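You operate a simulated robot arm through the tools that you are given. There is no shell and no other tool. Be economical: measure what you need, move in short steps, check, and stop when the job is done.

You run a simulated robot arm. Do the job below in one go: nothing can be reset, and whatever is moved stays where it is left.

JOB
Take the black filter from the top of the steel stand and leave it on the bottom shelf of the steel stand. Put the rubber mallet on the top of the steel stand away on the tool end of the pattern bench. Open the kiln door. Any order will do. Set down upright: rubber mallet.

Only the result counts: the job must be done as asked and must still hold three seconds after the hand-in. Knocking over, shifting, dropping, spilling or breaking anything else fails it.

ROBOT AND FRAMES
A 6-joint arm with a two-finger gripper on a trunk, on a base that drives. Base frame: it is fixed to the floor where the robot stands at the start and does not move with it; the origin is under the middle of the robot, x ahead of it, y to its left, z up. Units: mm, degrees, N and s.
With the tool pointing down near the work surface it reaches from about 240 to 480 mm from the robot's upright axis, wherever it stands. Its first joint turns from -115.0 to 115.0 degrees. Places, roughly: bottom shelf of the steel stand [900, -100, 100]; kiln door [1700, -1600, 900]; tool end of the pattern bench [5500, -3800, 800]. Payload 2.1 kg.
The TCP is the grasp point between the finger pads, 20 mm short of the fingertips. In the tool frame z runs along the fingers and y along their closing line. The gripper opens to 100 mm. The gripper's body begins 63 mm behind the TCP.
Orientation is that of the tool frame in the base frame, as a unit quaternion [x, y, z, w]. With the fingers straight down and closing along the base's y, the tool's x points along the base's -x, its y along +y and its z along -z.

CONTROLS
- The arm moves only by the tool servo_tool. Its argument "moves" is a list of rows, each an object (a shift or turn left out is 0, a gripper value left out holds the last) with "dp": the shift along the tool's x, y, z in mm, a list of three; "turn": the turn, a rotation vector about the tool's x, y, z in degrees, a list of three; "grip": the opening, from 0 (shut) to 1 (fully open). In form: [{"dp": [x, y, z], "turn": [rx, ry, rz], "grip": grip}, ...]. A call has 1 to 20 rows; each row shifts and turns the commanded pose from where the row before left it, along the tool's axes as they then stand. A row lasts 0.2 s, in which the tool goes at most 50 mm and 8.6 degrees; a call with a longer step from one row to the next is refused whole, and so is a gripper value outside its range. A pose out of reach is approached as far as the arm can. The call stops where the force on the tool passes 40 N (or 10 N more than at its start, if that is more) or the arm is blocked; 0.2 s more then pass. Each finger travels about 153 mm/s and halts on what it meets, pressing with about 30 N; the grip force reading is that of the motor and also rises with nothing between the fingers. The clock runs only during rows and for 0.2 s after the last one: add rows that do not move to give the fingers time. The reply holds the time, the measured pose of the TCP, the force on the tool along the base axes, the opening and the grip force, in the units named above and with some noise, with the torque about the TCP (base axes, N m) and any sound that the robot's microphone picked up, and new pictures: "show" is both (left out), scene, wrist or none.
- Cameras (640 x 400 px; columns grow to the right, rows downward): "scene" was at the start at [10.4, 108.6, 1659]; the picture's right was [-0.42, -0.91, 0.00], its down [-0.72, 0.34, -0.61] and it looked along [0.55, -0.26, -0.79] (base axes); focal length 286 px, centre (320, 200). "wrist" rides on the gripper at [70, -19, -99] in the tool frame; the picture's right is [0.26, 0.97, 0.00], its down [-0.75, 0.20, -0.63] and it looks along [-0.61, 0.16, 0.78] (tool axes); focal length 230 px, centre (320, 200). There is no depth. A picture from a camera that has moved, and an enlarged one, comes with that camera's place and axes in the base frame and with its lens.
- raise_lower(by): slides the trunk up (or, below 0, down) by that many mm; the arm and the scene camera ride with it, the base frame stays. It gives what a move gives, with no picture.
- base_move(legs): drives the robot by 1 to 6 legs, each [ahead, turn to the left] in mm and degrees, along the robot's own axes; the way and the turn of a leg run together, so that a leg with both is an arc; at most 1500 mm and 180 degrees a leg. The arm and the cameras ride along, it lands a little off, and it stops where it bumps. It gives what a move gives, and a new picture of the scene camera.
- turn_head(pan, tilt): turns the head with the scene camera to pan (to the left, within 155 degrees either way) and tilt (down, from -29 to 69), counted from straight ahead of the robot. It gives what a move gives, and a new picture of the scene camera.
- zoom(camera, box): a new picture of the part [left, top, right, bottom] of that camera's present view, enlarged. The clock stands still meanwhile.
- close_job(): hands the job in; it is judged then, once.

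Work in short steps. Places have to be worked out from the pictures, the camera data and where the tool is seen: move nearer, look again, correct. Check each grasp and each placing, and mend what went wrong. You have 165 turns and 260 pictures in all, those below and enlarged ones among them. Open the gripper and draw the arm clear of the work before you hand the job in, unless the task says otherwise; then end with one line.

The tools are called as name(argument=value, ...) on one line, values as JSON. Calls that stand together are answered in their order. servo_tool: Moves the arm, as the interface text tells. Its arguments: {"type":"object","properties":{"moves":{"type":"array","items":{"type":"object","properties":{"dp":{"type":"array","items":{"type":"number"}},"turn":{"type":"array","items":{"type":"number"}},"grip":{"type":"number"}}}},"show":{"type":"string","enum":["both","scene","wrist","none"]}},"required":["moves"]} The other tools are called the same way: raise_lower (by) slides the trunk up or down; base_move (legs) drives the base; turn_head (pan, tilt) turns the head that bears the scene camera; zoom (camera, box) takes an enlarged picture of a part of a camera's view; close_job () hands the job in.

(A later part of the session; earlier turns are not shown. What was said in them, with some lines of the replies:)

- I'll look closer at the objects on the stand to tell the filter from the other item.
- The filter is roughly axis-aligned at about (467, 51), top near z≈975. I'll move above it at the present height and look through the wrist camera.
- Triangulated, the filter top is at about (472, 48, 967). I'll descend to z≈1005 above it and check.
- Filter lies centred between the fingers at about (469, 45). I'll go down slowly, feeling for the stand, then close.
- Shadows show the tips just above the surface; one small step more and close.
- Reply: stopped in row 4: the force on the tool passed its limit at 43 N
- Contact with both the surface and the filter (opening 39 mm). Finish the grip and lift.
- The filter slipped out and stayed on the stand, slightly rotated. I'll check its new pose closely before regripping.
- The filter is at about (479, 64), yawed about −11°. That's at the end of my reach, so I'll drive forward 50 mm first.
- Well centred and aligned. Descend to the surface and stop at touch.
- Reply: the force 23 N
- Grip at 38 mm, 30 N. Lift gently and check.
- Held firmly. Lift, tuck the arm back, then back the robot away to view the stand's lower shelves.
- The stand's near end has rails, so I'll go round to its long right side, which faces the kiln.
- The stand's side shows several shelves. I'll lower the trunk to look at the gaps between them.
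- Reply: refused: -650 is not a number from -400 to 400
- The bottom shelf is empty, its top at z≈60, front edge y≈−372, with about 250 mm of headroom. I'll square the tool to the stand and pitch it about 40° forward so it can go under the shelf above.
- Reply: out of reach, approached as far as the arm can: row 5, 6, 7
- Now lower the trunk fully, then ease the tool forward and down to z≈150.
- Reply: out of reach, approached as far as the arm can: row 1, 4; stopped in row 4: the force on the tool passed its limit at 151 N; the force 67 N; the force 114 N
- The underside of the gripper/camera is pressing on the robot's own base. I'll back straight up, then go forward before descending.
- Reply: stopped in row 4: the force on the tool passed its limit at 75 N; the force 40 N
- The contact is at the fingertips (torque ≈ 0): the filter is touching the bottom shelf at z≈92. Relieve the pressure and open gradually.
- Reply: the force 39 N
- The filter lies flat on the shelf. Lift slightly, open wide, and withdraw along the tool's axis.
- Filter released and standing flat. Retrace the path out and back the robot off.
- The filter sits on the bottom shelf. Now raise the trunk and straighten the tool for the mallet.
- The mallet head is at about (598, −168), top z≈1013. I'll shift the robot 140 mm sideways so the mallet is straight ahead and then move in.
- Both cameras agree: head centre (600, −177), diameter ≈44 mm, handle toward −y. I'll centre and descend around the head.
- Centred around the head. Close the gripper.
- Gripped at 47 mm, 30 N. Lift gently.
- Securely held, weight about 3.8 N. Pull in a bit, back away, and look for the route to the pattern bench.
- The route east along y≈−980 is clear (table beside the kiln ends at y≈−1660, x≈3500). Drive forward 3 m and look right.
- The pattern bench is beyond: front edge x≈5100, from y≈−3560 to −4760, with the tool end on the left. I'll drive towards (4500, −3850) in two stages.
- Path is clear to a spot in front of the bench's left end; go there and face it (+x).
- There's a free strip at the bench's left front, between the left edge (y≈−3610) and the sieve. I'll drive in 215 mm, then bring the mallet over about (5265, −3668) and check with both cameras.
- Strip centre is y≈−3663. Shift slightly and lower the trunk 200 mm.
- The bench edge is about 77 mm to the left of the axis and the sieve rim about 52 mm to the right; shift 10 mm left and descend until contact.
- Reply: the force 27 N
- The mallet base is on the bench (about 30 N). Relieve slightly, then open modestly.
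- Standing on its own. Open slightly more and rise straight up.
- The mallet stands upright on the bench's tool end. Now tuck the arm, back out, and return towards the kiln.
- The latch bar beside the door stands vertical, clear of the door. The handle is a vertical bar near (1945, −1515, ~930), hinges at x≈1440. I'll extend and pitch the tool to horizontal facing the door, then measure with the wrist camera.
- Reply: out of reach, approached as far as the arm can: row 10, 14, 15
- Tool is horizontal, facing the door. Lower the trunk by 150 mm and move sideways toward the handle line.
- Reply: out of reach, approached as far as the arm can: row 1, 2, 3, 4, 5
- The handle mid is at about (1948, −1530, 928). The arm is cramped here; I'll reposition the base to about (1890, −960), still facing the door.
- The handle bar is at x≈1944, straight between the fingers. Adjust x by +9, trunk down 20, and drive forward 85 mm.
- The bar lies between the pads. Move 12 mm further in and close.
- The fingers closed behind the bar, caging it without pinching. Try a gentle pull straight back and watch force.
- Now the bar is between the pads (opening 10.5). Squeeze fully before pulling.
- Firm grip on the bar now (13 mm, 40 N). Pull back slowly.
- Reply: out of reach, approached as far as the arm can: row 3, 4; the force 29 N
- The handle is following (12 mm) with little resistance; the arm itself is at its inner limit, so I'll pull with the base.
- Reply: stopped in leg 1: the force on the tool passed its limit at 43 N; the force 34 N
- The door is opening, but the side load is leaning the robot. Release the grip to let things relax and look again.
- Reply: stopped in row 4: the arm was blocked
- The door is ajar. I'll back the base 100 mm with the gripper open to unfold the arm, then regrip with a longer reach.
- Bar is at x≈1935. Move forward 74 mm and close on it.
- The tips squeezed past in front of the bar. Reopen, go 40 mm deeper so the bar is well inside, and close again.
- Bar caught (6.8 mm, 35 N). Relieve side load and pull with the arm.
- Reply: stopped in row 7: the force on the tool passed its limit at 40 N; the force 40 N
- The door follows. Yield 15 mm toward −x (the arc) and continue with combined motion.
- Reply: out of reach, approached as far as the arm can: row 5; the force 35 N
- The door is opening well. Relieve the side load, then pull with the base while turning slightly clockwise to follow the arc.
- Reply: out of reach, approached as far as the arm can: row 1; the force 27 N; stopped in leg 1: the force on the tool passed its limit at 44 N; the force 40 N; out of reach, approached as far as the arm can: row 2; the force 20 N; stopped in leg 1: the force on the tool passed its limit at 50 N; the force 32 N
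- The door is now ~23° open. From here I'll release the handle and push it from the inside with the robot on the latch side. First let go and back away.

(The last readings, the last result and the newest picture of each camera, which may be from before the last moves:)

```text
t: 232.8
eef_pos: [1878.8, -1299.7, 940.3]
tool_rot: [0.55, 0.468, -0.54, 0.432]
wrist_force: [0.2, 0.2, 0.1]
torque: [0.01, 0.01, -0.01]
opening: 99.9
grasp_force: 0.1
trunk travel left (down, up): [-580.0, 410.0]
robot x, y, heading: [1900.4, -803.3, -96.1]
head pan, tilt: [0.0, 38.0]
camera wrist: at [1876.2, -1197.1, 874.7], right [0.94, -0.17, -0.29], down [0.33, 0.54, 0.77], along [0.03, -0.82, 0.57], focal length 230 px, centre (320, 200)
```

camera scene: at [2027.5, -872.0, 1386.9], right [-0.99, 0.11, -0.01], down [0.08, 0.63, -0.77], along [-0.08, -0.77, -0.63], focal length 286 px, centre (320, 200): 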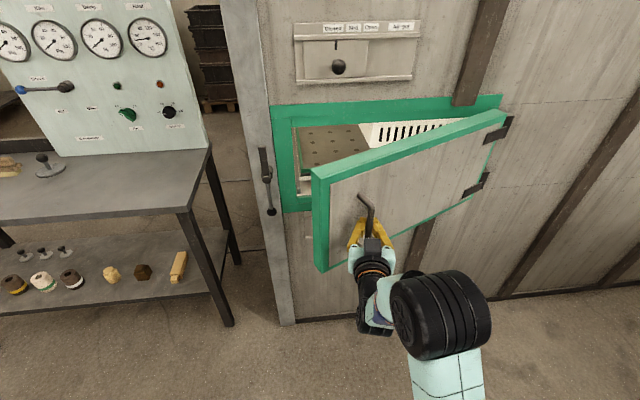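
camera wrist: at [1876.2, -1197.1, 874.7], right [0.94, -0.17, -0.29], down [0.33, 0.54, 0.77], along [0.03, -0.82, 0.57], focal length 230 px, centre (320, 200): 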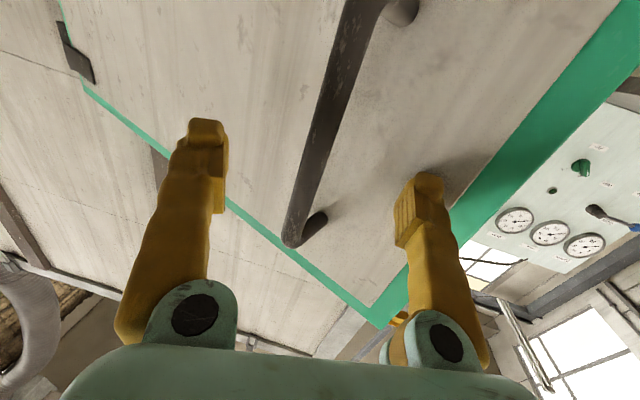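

base_move(legs=[[-220, 0]])

turn_head(pan=0, tilt=45)

```text
t: 234.5
eef_pos: [1902.2, -1070.8, 940.3]
tool_rot: [0.55, 0.468, -0.541, 0.431]
wrist_force: [-0.2, -0.3, 0.4]
torque: [0.01, -0.03, -0.03]
opening: 99.9
grasp_force: 0.1
trunk travel left (down, up): [-580.0, 410.0]
robot x, y, heading: [1926.8, -569.0, -96.0]
head pan, tilt: [0.0, 38.0]
camera scene: at [2065.0, -612.7, 1384.6], right [-0.99, 0.11, 0.0], down [0.07, 0.61, -0.79], along [-0.08, -0.78, -0.62], focal length 286 px, centre (320, 200)
```

scene: 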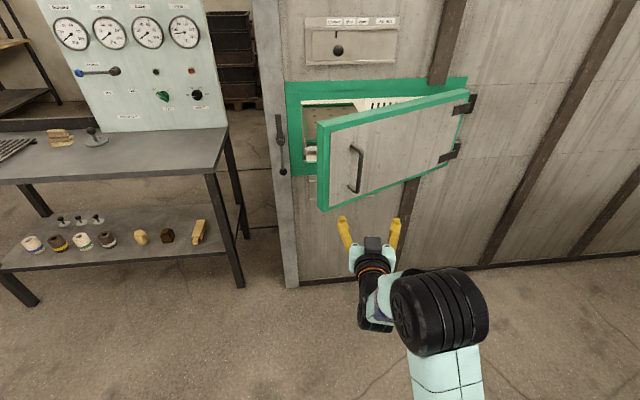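

```text
t: 235.2
eef_pos: [1901.9, -1070.6, 940.5]
tool_rot: [0.55, 0.469, -0.541, 0.431]
wrist_force: [0.0, -1.1, -0.6]
torque: [-0.01, 0.0, -0.02]
opening: 99.9
grasp_force: 0.1
trunk travel left (down, up): [-580.0, 410.0]
robot x, y, heading: [1923.0, -573.9, -95.9]
head pan, tilt: [0.0, 45.0]
camera scene: at [2065.5, -608.4, 1374.3], right [-0.99, 0.11, 0.0], down [0.07, 0.7, -0.71], along [-0.08, -0.7, -0.71], focal length 286 px, centre (320, 200)
```

scene: 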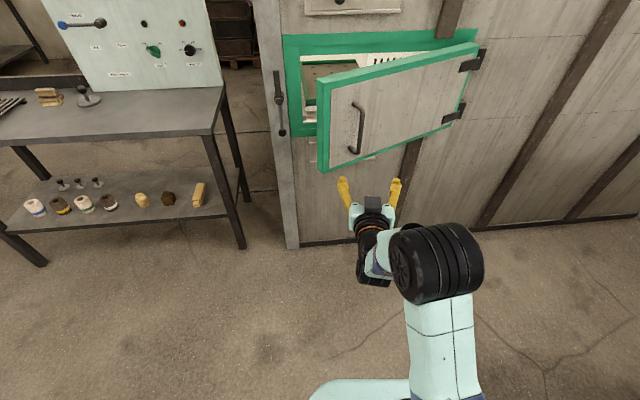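

The door edge is at about (1975, −1360). I'll go round to the latch side (2630, −1000), with the gripper closed, facing back along −145° toward the gap.

servo_tool(moves=[{"grip": 0.5}, {"grip": 0.1}, {"grip": 0}, {}], show="none")

base_move(legs=[[0, 64.8], [823, 0], [0, 123], [0, 123]])

```text
t: 236.2
eef_pos: [1903.1, -1071.2, 940.5]
tool_rot: [0.55, 0.469, -0.54, 0.431]
wrist_force: [-0.4, -0.5, 0.2]
torque: [0.01, -0.01, 0.04]
opening: 0.0
grasp_force: 29.5
trunk travel left (down, up): [-580.0, 410.0]
robot x, y, heading: [1926.5, -570.6, -96.2]
head pan, tilt: [0.0, 45.0]
```

```text
t: 253.7
eef_pos: [2254.2, -1326.0, 939.4]
tool_rot: [0.697, 0.189, -0.673, 0.159]
wrist_force: [0.2, 0.1, -0.4]
torque: [0.02, 0.02, -0.03]
opening: 0.1
grasp_force: 29.9
trunk travel left (down, up): [-580.0, 410.0]
robot x, y, heading: [2652.0, -1030.4, -146.6]
head pan, tilt: [0.0, 45.0]
camera scene: at [2716.1, -1156.8, 1374.3], right [-0.55, 0.84, 0.0], down [0.59, 0.39, -0.71], along [-0.59, -0.39, -0.71], focal length 286 px, centre (320, 200)
```

scene: 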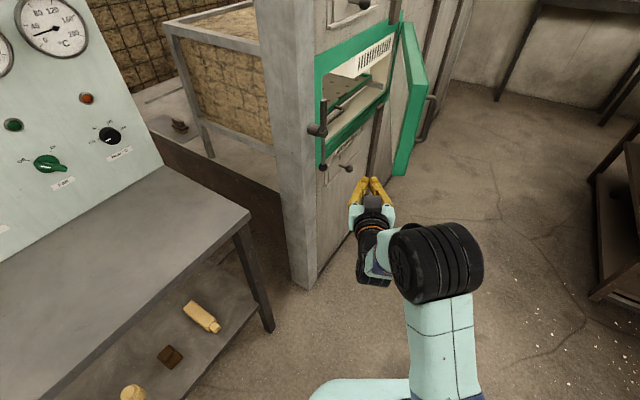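

Excellent view: the gap is clear. Rotate −3° and drive in 240 mm, then check.

base_move(legs=[[0, -2.5], [230, 0]])

```text
t: 255.9
eef_pos: [2043.4, -1426.5, 939.8]
tool_rot: [0.702, 0.173, -0.676, 0.144]
wrist_force: [1.1, 0.3, -0.1]
torque: [0.0, 0.01, 0.01]
opening: 0.0
grasp_force: 29.5
trunk travel left (down, up): [-580.0, 410.0]
robot x, y, heading: [2456.1, -1145.8, -149.1]
head pan, tilt: [0.0, 45.0]
camera scene: at [2512.2, -1277.0, 1374.3], right [-0.51, 0.86, 0.0], down [0.61, 0.36, -0.71], along [-0.61, -0.36, -0.71], focal length 286 px, centre (320, 200)
```

scene: 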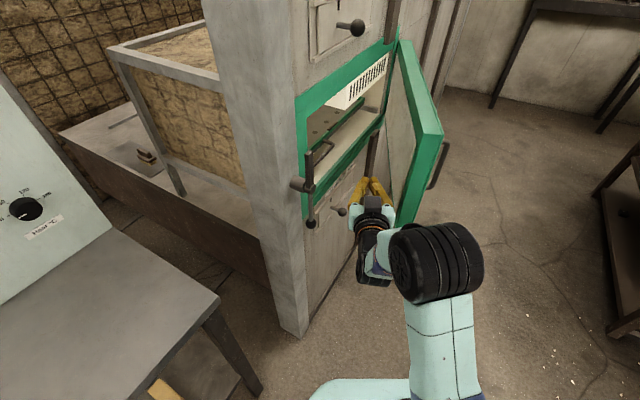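

base_move(legs=[[80, 0]])

servo_tool(moves=[{}], show="wrist")

```text
t: 256.9
eef_pos: [1973.7, -1467.0, 938.8]
tool_rot: [0.702, 0.171, -0.676, 0.143]
wrist_force: [0.4, -0.3, -0.2]
torque: [0.02, 0.0, 0.0]
opening: 0.0
grasp_force: 29.5
trunk travel left (down, up): [-580.0, 410.0]
robot x, y, heading: [2390.2, -1186.6, -149.4]
head pan, tilt: [0.0, 45.0]
camera scene: at [2442.6, -1318.2, 1374.3], right [-0.51, 0.86, 0.0], down [0.61, 0.36, -0.71], along [-0.61, -0.36, -0.71], focal length 286 px, centre (320, 200)
```

scene: 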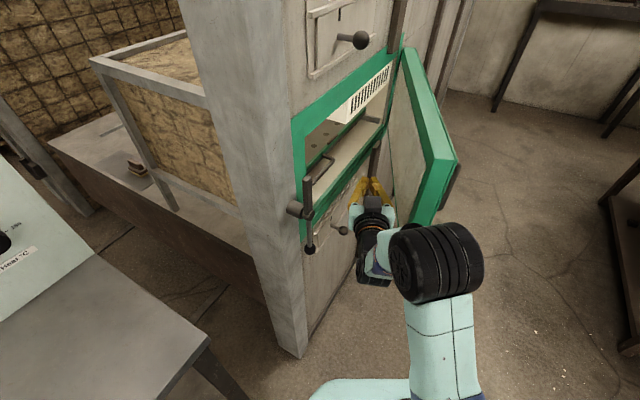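

```text
t: 257.3
eef_pos: [1973.2, -1465.7, 940.6]
tool_rot: [0.701, 0.171, -0.677, 0.143]
wrist_force: [0.5, 0.1, 0.3]
torque: [0.01, 0.01, 0.0]
opening: 0.0
grasp_force: 29.9
trunk travel left (down, up): [-580.0, 410.0]
robot x, y, heading: [2387.2, -1185.6, -149.1]
head pan, tilt: [0.0, 45.0]
camera wrist: at [2055.3, -1404.4, 875.2], right [0.43, -0.86, -0.29], down [0.64, 0.06, 0.77], along [-0.64, -0.51, 0.57], focal length 230 px, centre (320, 200)
```

wrist: 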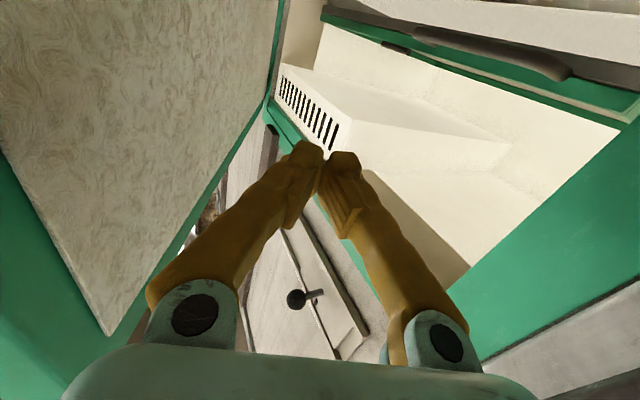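

The fingers are inside the gap between the door (left in the wrist view) and the kiln opening. Now rotate the base clockwise to sweep the door open.

base_move(legs=[[0, -15]])

```text
t: 258.6
eef_pos: [1914.7, -1346.5, 940.1]
tool_rot: [0.719, 0.076, -0.689, 0.051]
wrist_force: [0.4, 0.0, 0.2]
torque: [-0.03, 0.01, 0.07]
opening: 0.0
grasp_force: 29.1
trunk travel left (down, up): [-580.0, 410.0]
robot x, y, heading: [2385.8, -1190.5, -164.8]
head pan, tilt: [0.0, 45.0]
camera scene: at [2406.5, -1326.9, 1374.3], right [-0.26, 0.96, 0.0], down [0.68, 0.19, -0.71], along [-0.68, -0.19, -0.71], focal length 286 px, centre (320, 200)
```

scene: 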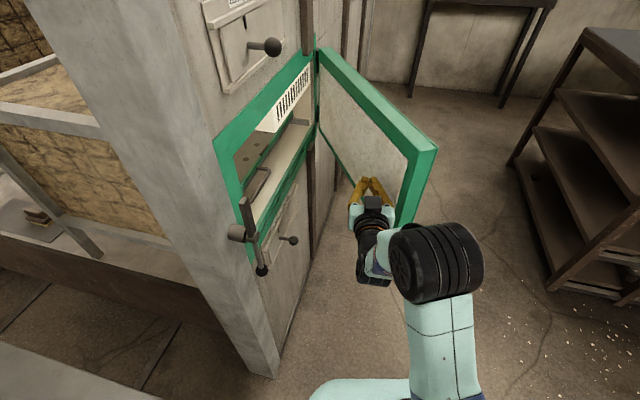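

The door swings easily. Continue: another −15° and then forward along −x.

base_move(legs=[[0, -14], [120, 0]])

```text
t: 260.7
eef_pos: [1773.3, -1229.7, 940.8]
tool_rot: [0.722, -0.013, -0.691, -0.034]
wrist_force: [-0.5, -0.2, -0.1]
torque: [0.01, -0.01, -0.01]
opening: 0.0
grasp_force: 29.4
trunk travel left (down, up): [-580.0, 410.0]
robot x, y, heading: [2269.0, -1189.7, -179.0]
head pan, tilt: [0.0, 45.0]
camera scene: at [2253.8, -1329.2, 1374.3], right [-0.02, 1.0, 0.0], down [0.71, 0.01, -0.71], along [-0.71, -0.01, -0.71], focal length 286 px, centre (320, 200)
```

scene: 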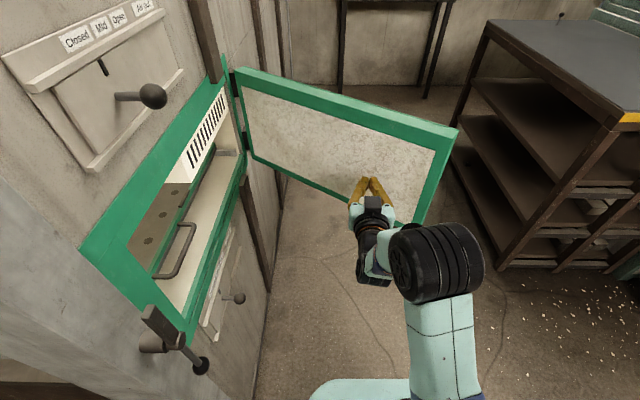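

base_move(legs=[[200, 0]])

```text
t: 262.3
eef_pos: [1570.9, -1234.8, 939.7]
tool_rot: [0.722, -0.011, -0.691, -0.032]
wrist_force: [-0.5, 1.1, 0.0]
torque: [0.0, 0.02, -0.01]
opening: 0.1
grasp_force: 29.4
trunk travel left (down, up): [-580.0, 410.0]
robot x, y, heading: [2068.4, -1195.2, -179.0]
head pan, tilt: [0.0, 45.0]
camera scene: at [2051.2, -1333.6, 1374.3], right [-0.02, 1.0, 0.0], down [0.71, 0.02, -0.71], along [-0.71, -0.02, -0.71], focal length 286 px, centre (320, 200)
```

scene: 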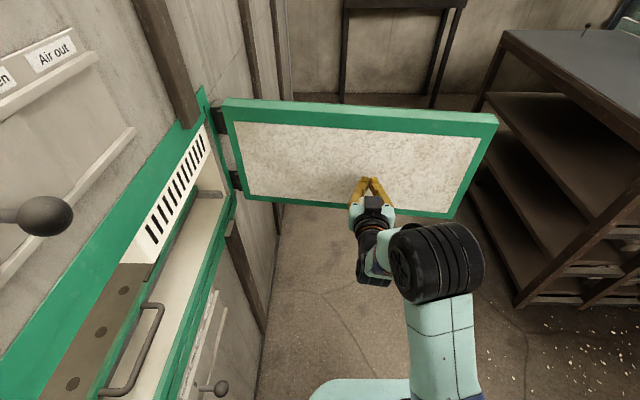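

Almost square now; push 90 mm further for margin.

base_move(legs=[[90, 0]])

```text
t: 263.4
eef_pos: [1477.8, -1236.6, 939.4]
tool_rot: [0.722, -0.011, -0.691, -0.032]
wrist_force: [0.3, -0.2, -0.7]
torque: [0.03, 0.01, 0.0]
opening: 0.1
grasp_force: 29.5
trunk travel left (down, up): [-580.0, 410.0]
robot x, y, heading: [1975.8, -1195.6, -178.7]
head pan, tilt: [0.0, 45.0]
camera scene: at [1960.3, -1335.6, 1374.3], right [-0.02, 1.0, 0.0], down [0.71, 0.02, -0.71], along [-0.71, -0.02, -0.71], focal length 286 px, centre (320, 200)
```

scene: 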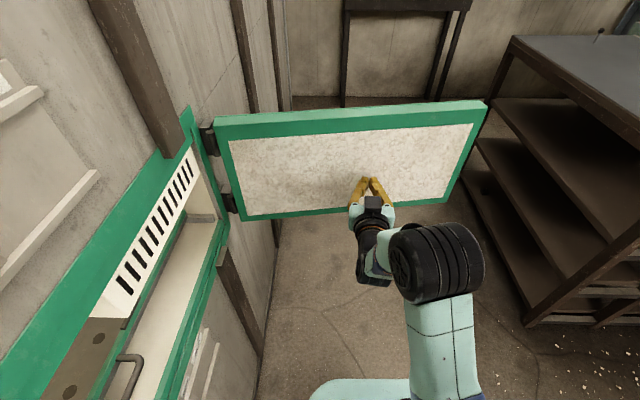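

The door is past 90°. Open the gripper, back straight away and confirm it stays open.

base_move(legs=[[-350, 0]])

servo_tool(moves=[{"grip": 0.4}, {"grip": 0.8}, {"grip": 1}, {}, {}, {}, {}, {}], show="scene")

```text
t: 265.7
eef_pos: [1823.8, -1229.1, 940.7]
tool_rot: [0.722, -0.011, -0.691, -0.031]
wrist_force: [0.2, -0.8, 0.2]
torque: [-0.02, 0.01, 0.01]
opening: 0.1
grasp_force: 29.9
trunk travel left (down, up): [-580.0, 410.0]
robot x, y, heading: [2320.0, -1182.9, -178.7]
head pan, tilt: [0.0, 45.0]
camera scene: at [2306.1, -1327.1, 1374.3], right [-0.03, 1.0, 0.0], down [0.71, 0.02, -0.71], along [-0.71, -0.02, -0.71], focal length 286 px, centre (320, 200)
```

scene: 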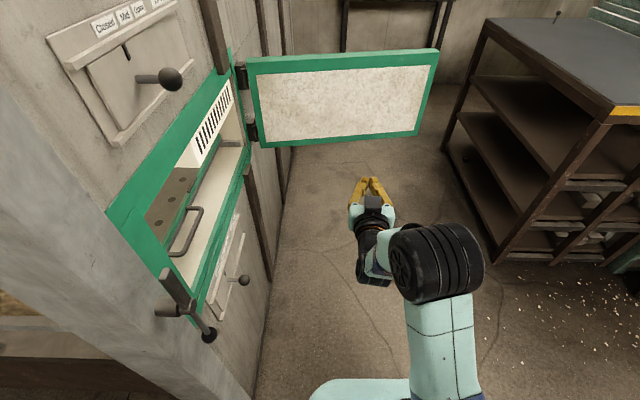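

```text
t: 267.5
eef_pos: [1824.1, -1230.6, 940.3]
tool_rot: [0.722, -0.009, -0.691, -0.031]
wrist_force: [0.3, 0.1, -0.5]
torque: [-0.02, 0.01, 0.02]
opening: 99.9
grasp_force: 0.0
trunk travel left (down, up): [-580.0, 410.0]
robot x, y, heading: [2323.9, -1185.4, -178.4]
head pan, tilt: [0.0, 45.0]
camera scene: at [2305.6, -1327.1, 1374.3], right [-0.03, 1.0, 0.0], down [0.71, 0.02, -0.71], along [-0.71, -0.02, -0.71], focal length 286 px, centre (320, 200)
```

scene: 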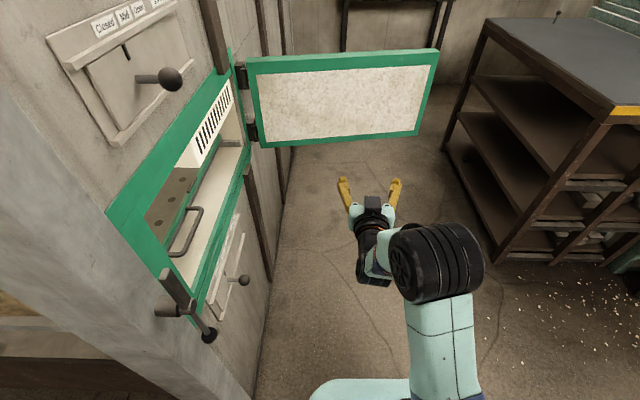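

The door stays wide open, the filter is on the bottom shelf, and the mallet stands upright on the bench. The gripper is open and clear of everything, so I'm handing in.

close_job()

```text
The job is handed in.
```

I put the filter on the stand's bottom shelf, stood the rubber mallet upright on the tool end of the pattern bench, and opened the kiln door past 90°; the job is handed in. The filter slipped back onto the stand top on the first try, and the robot bumped its own base once. I saw nothing else moved or knocked over.
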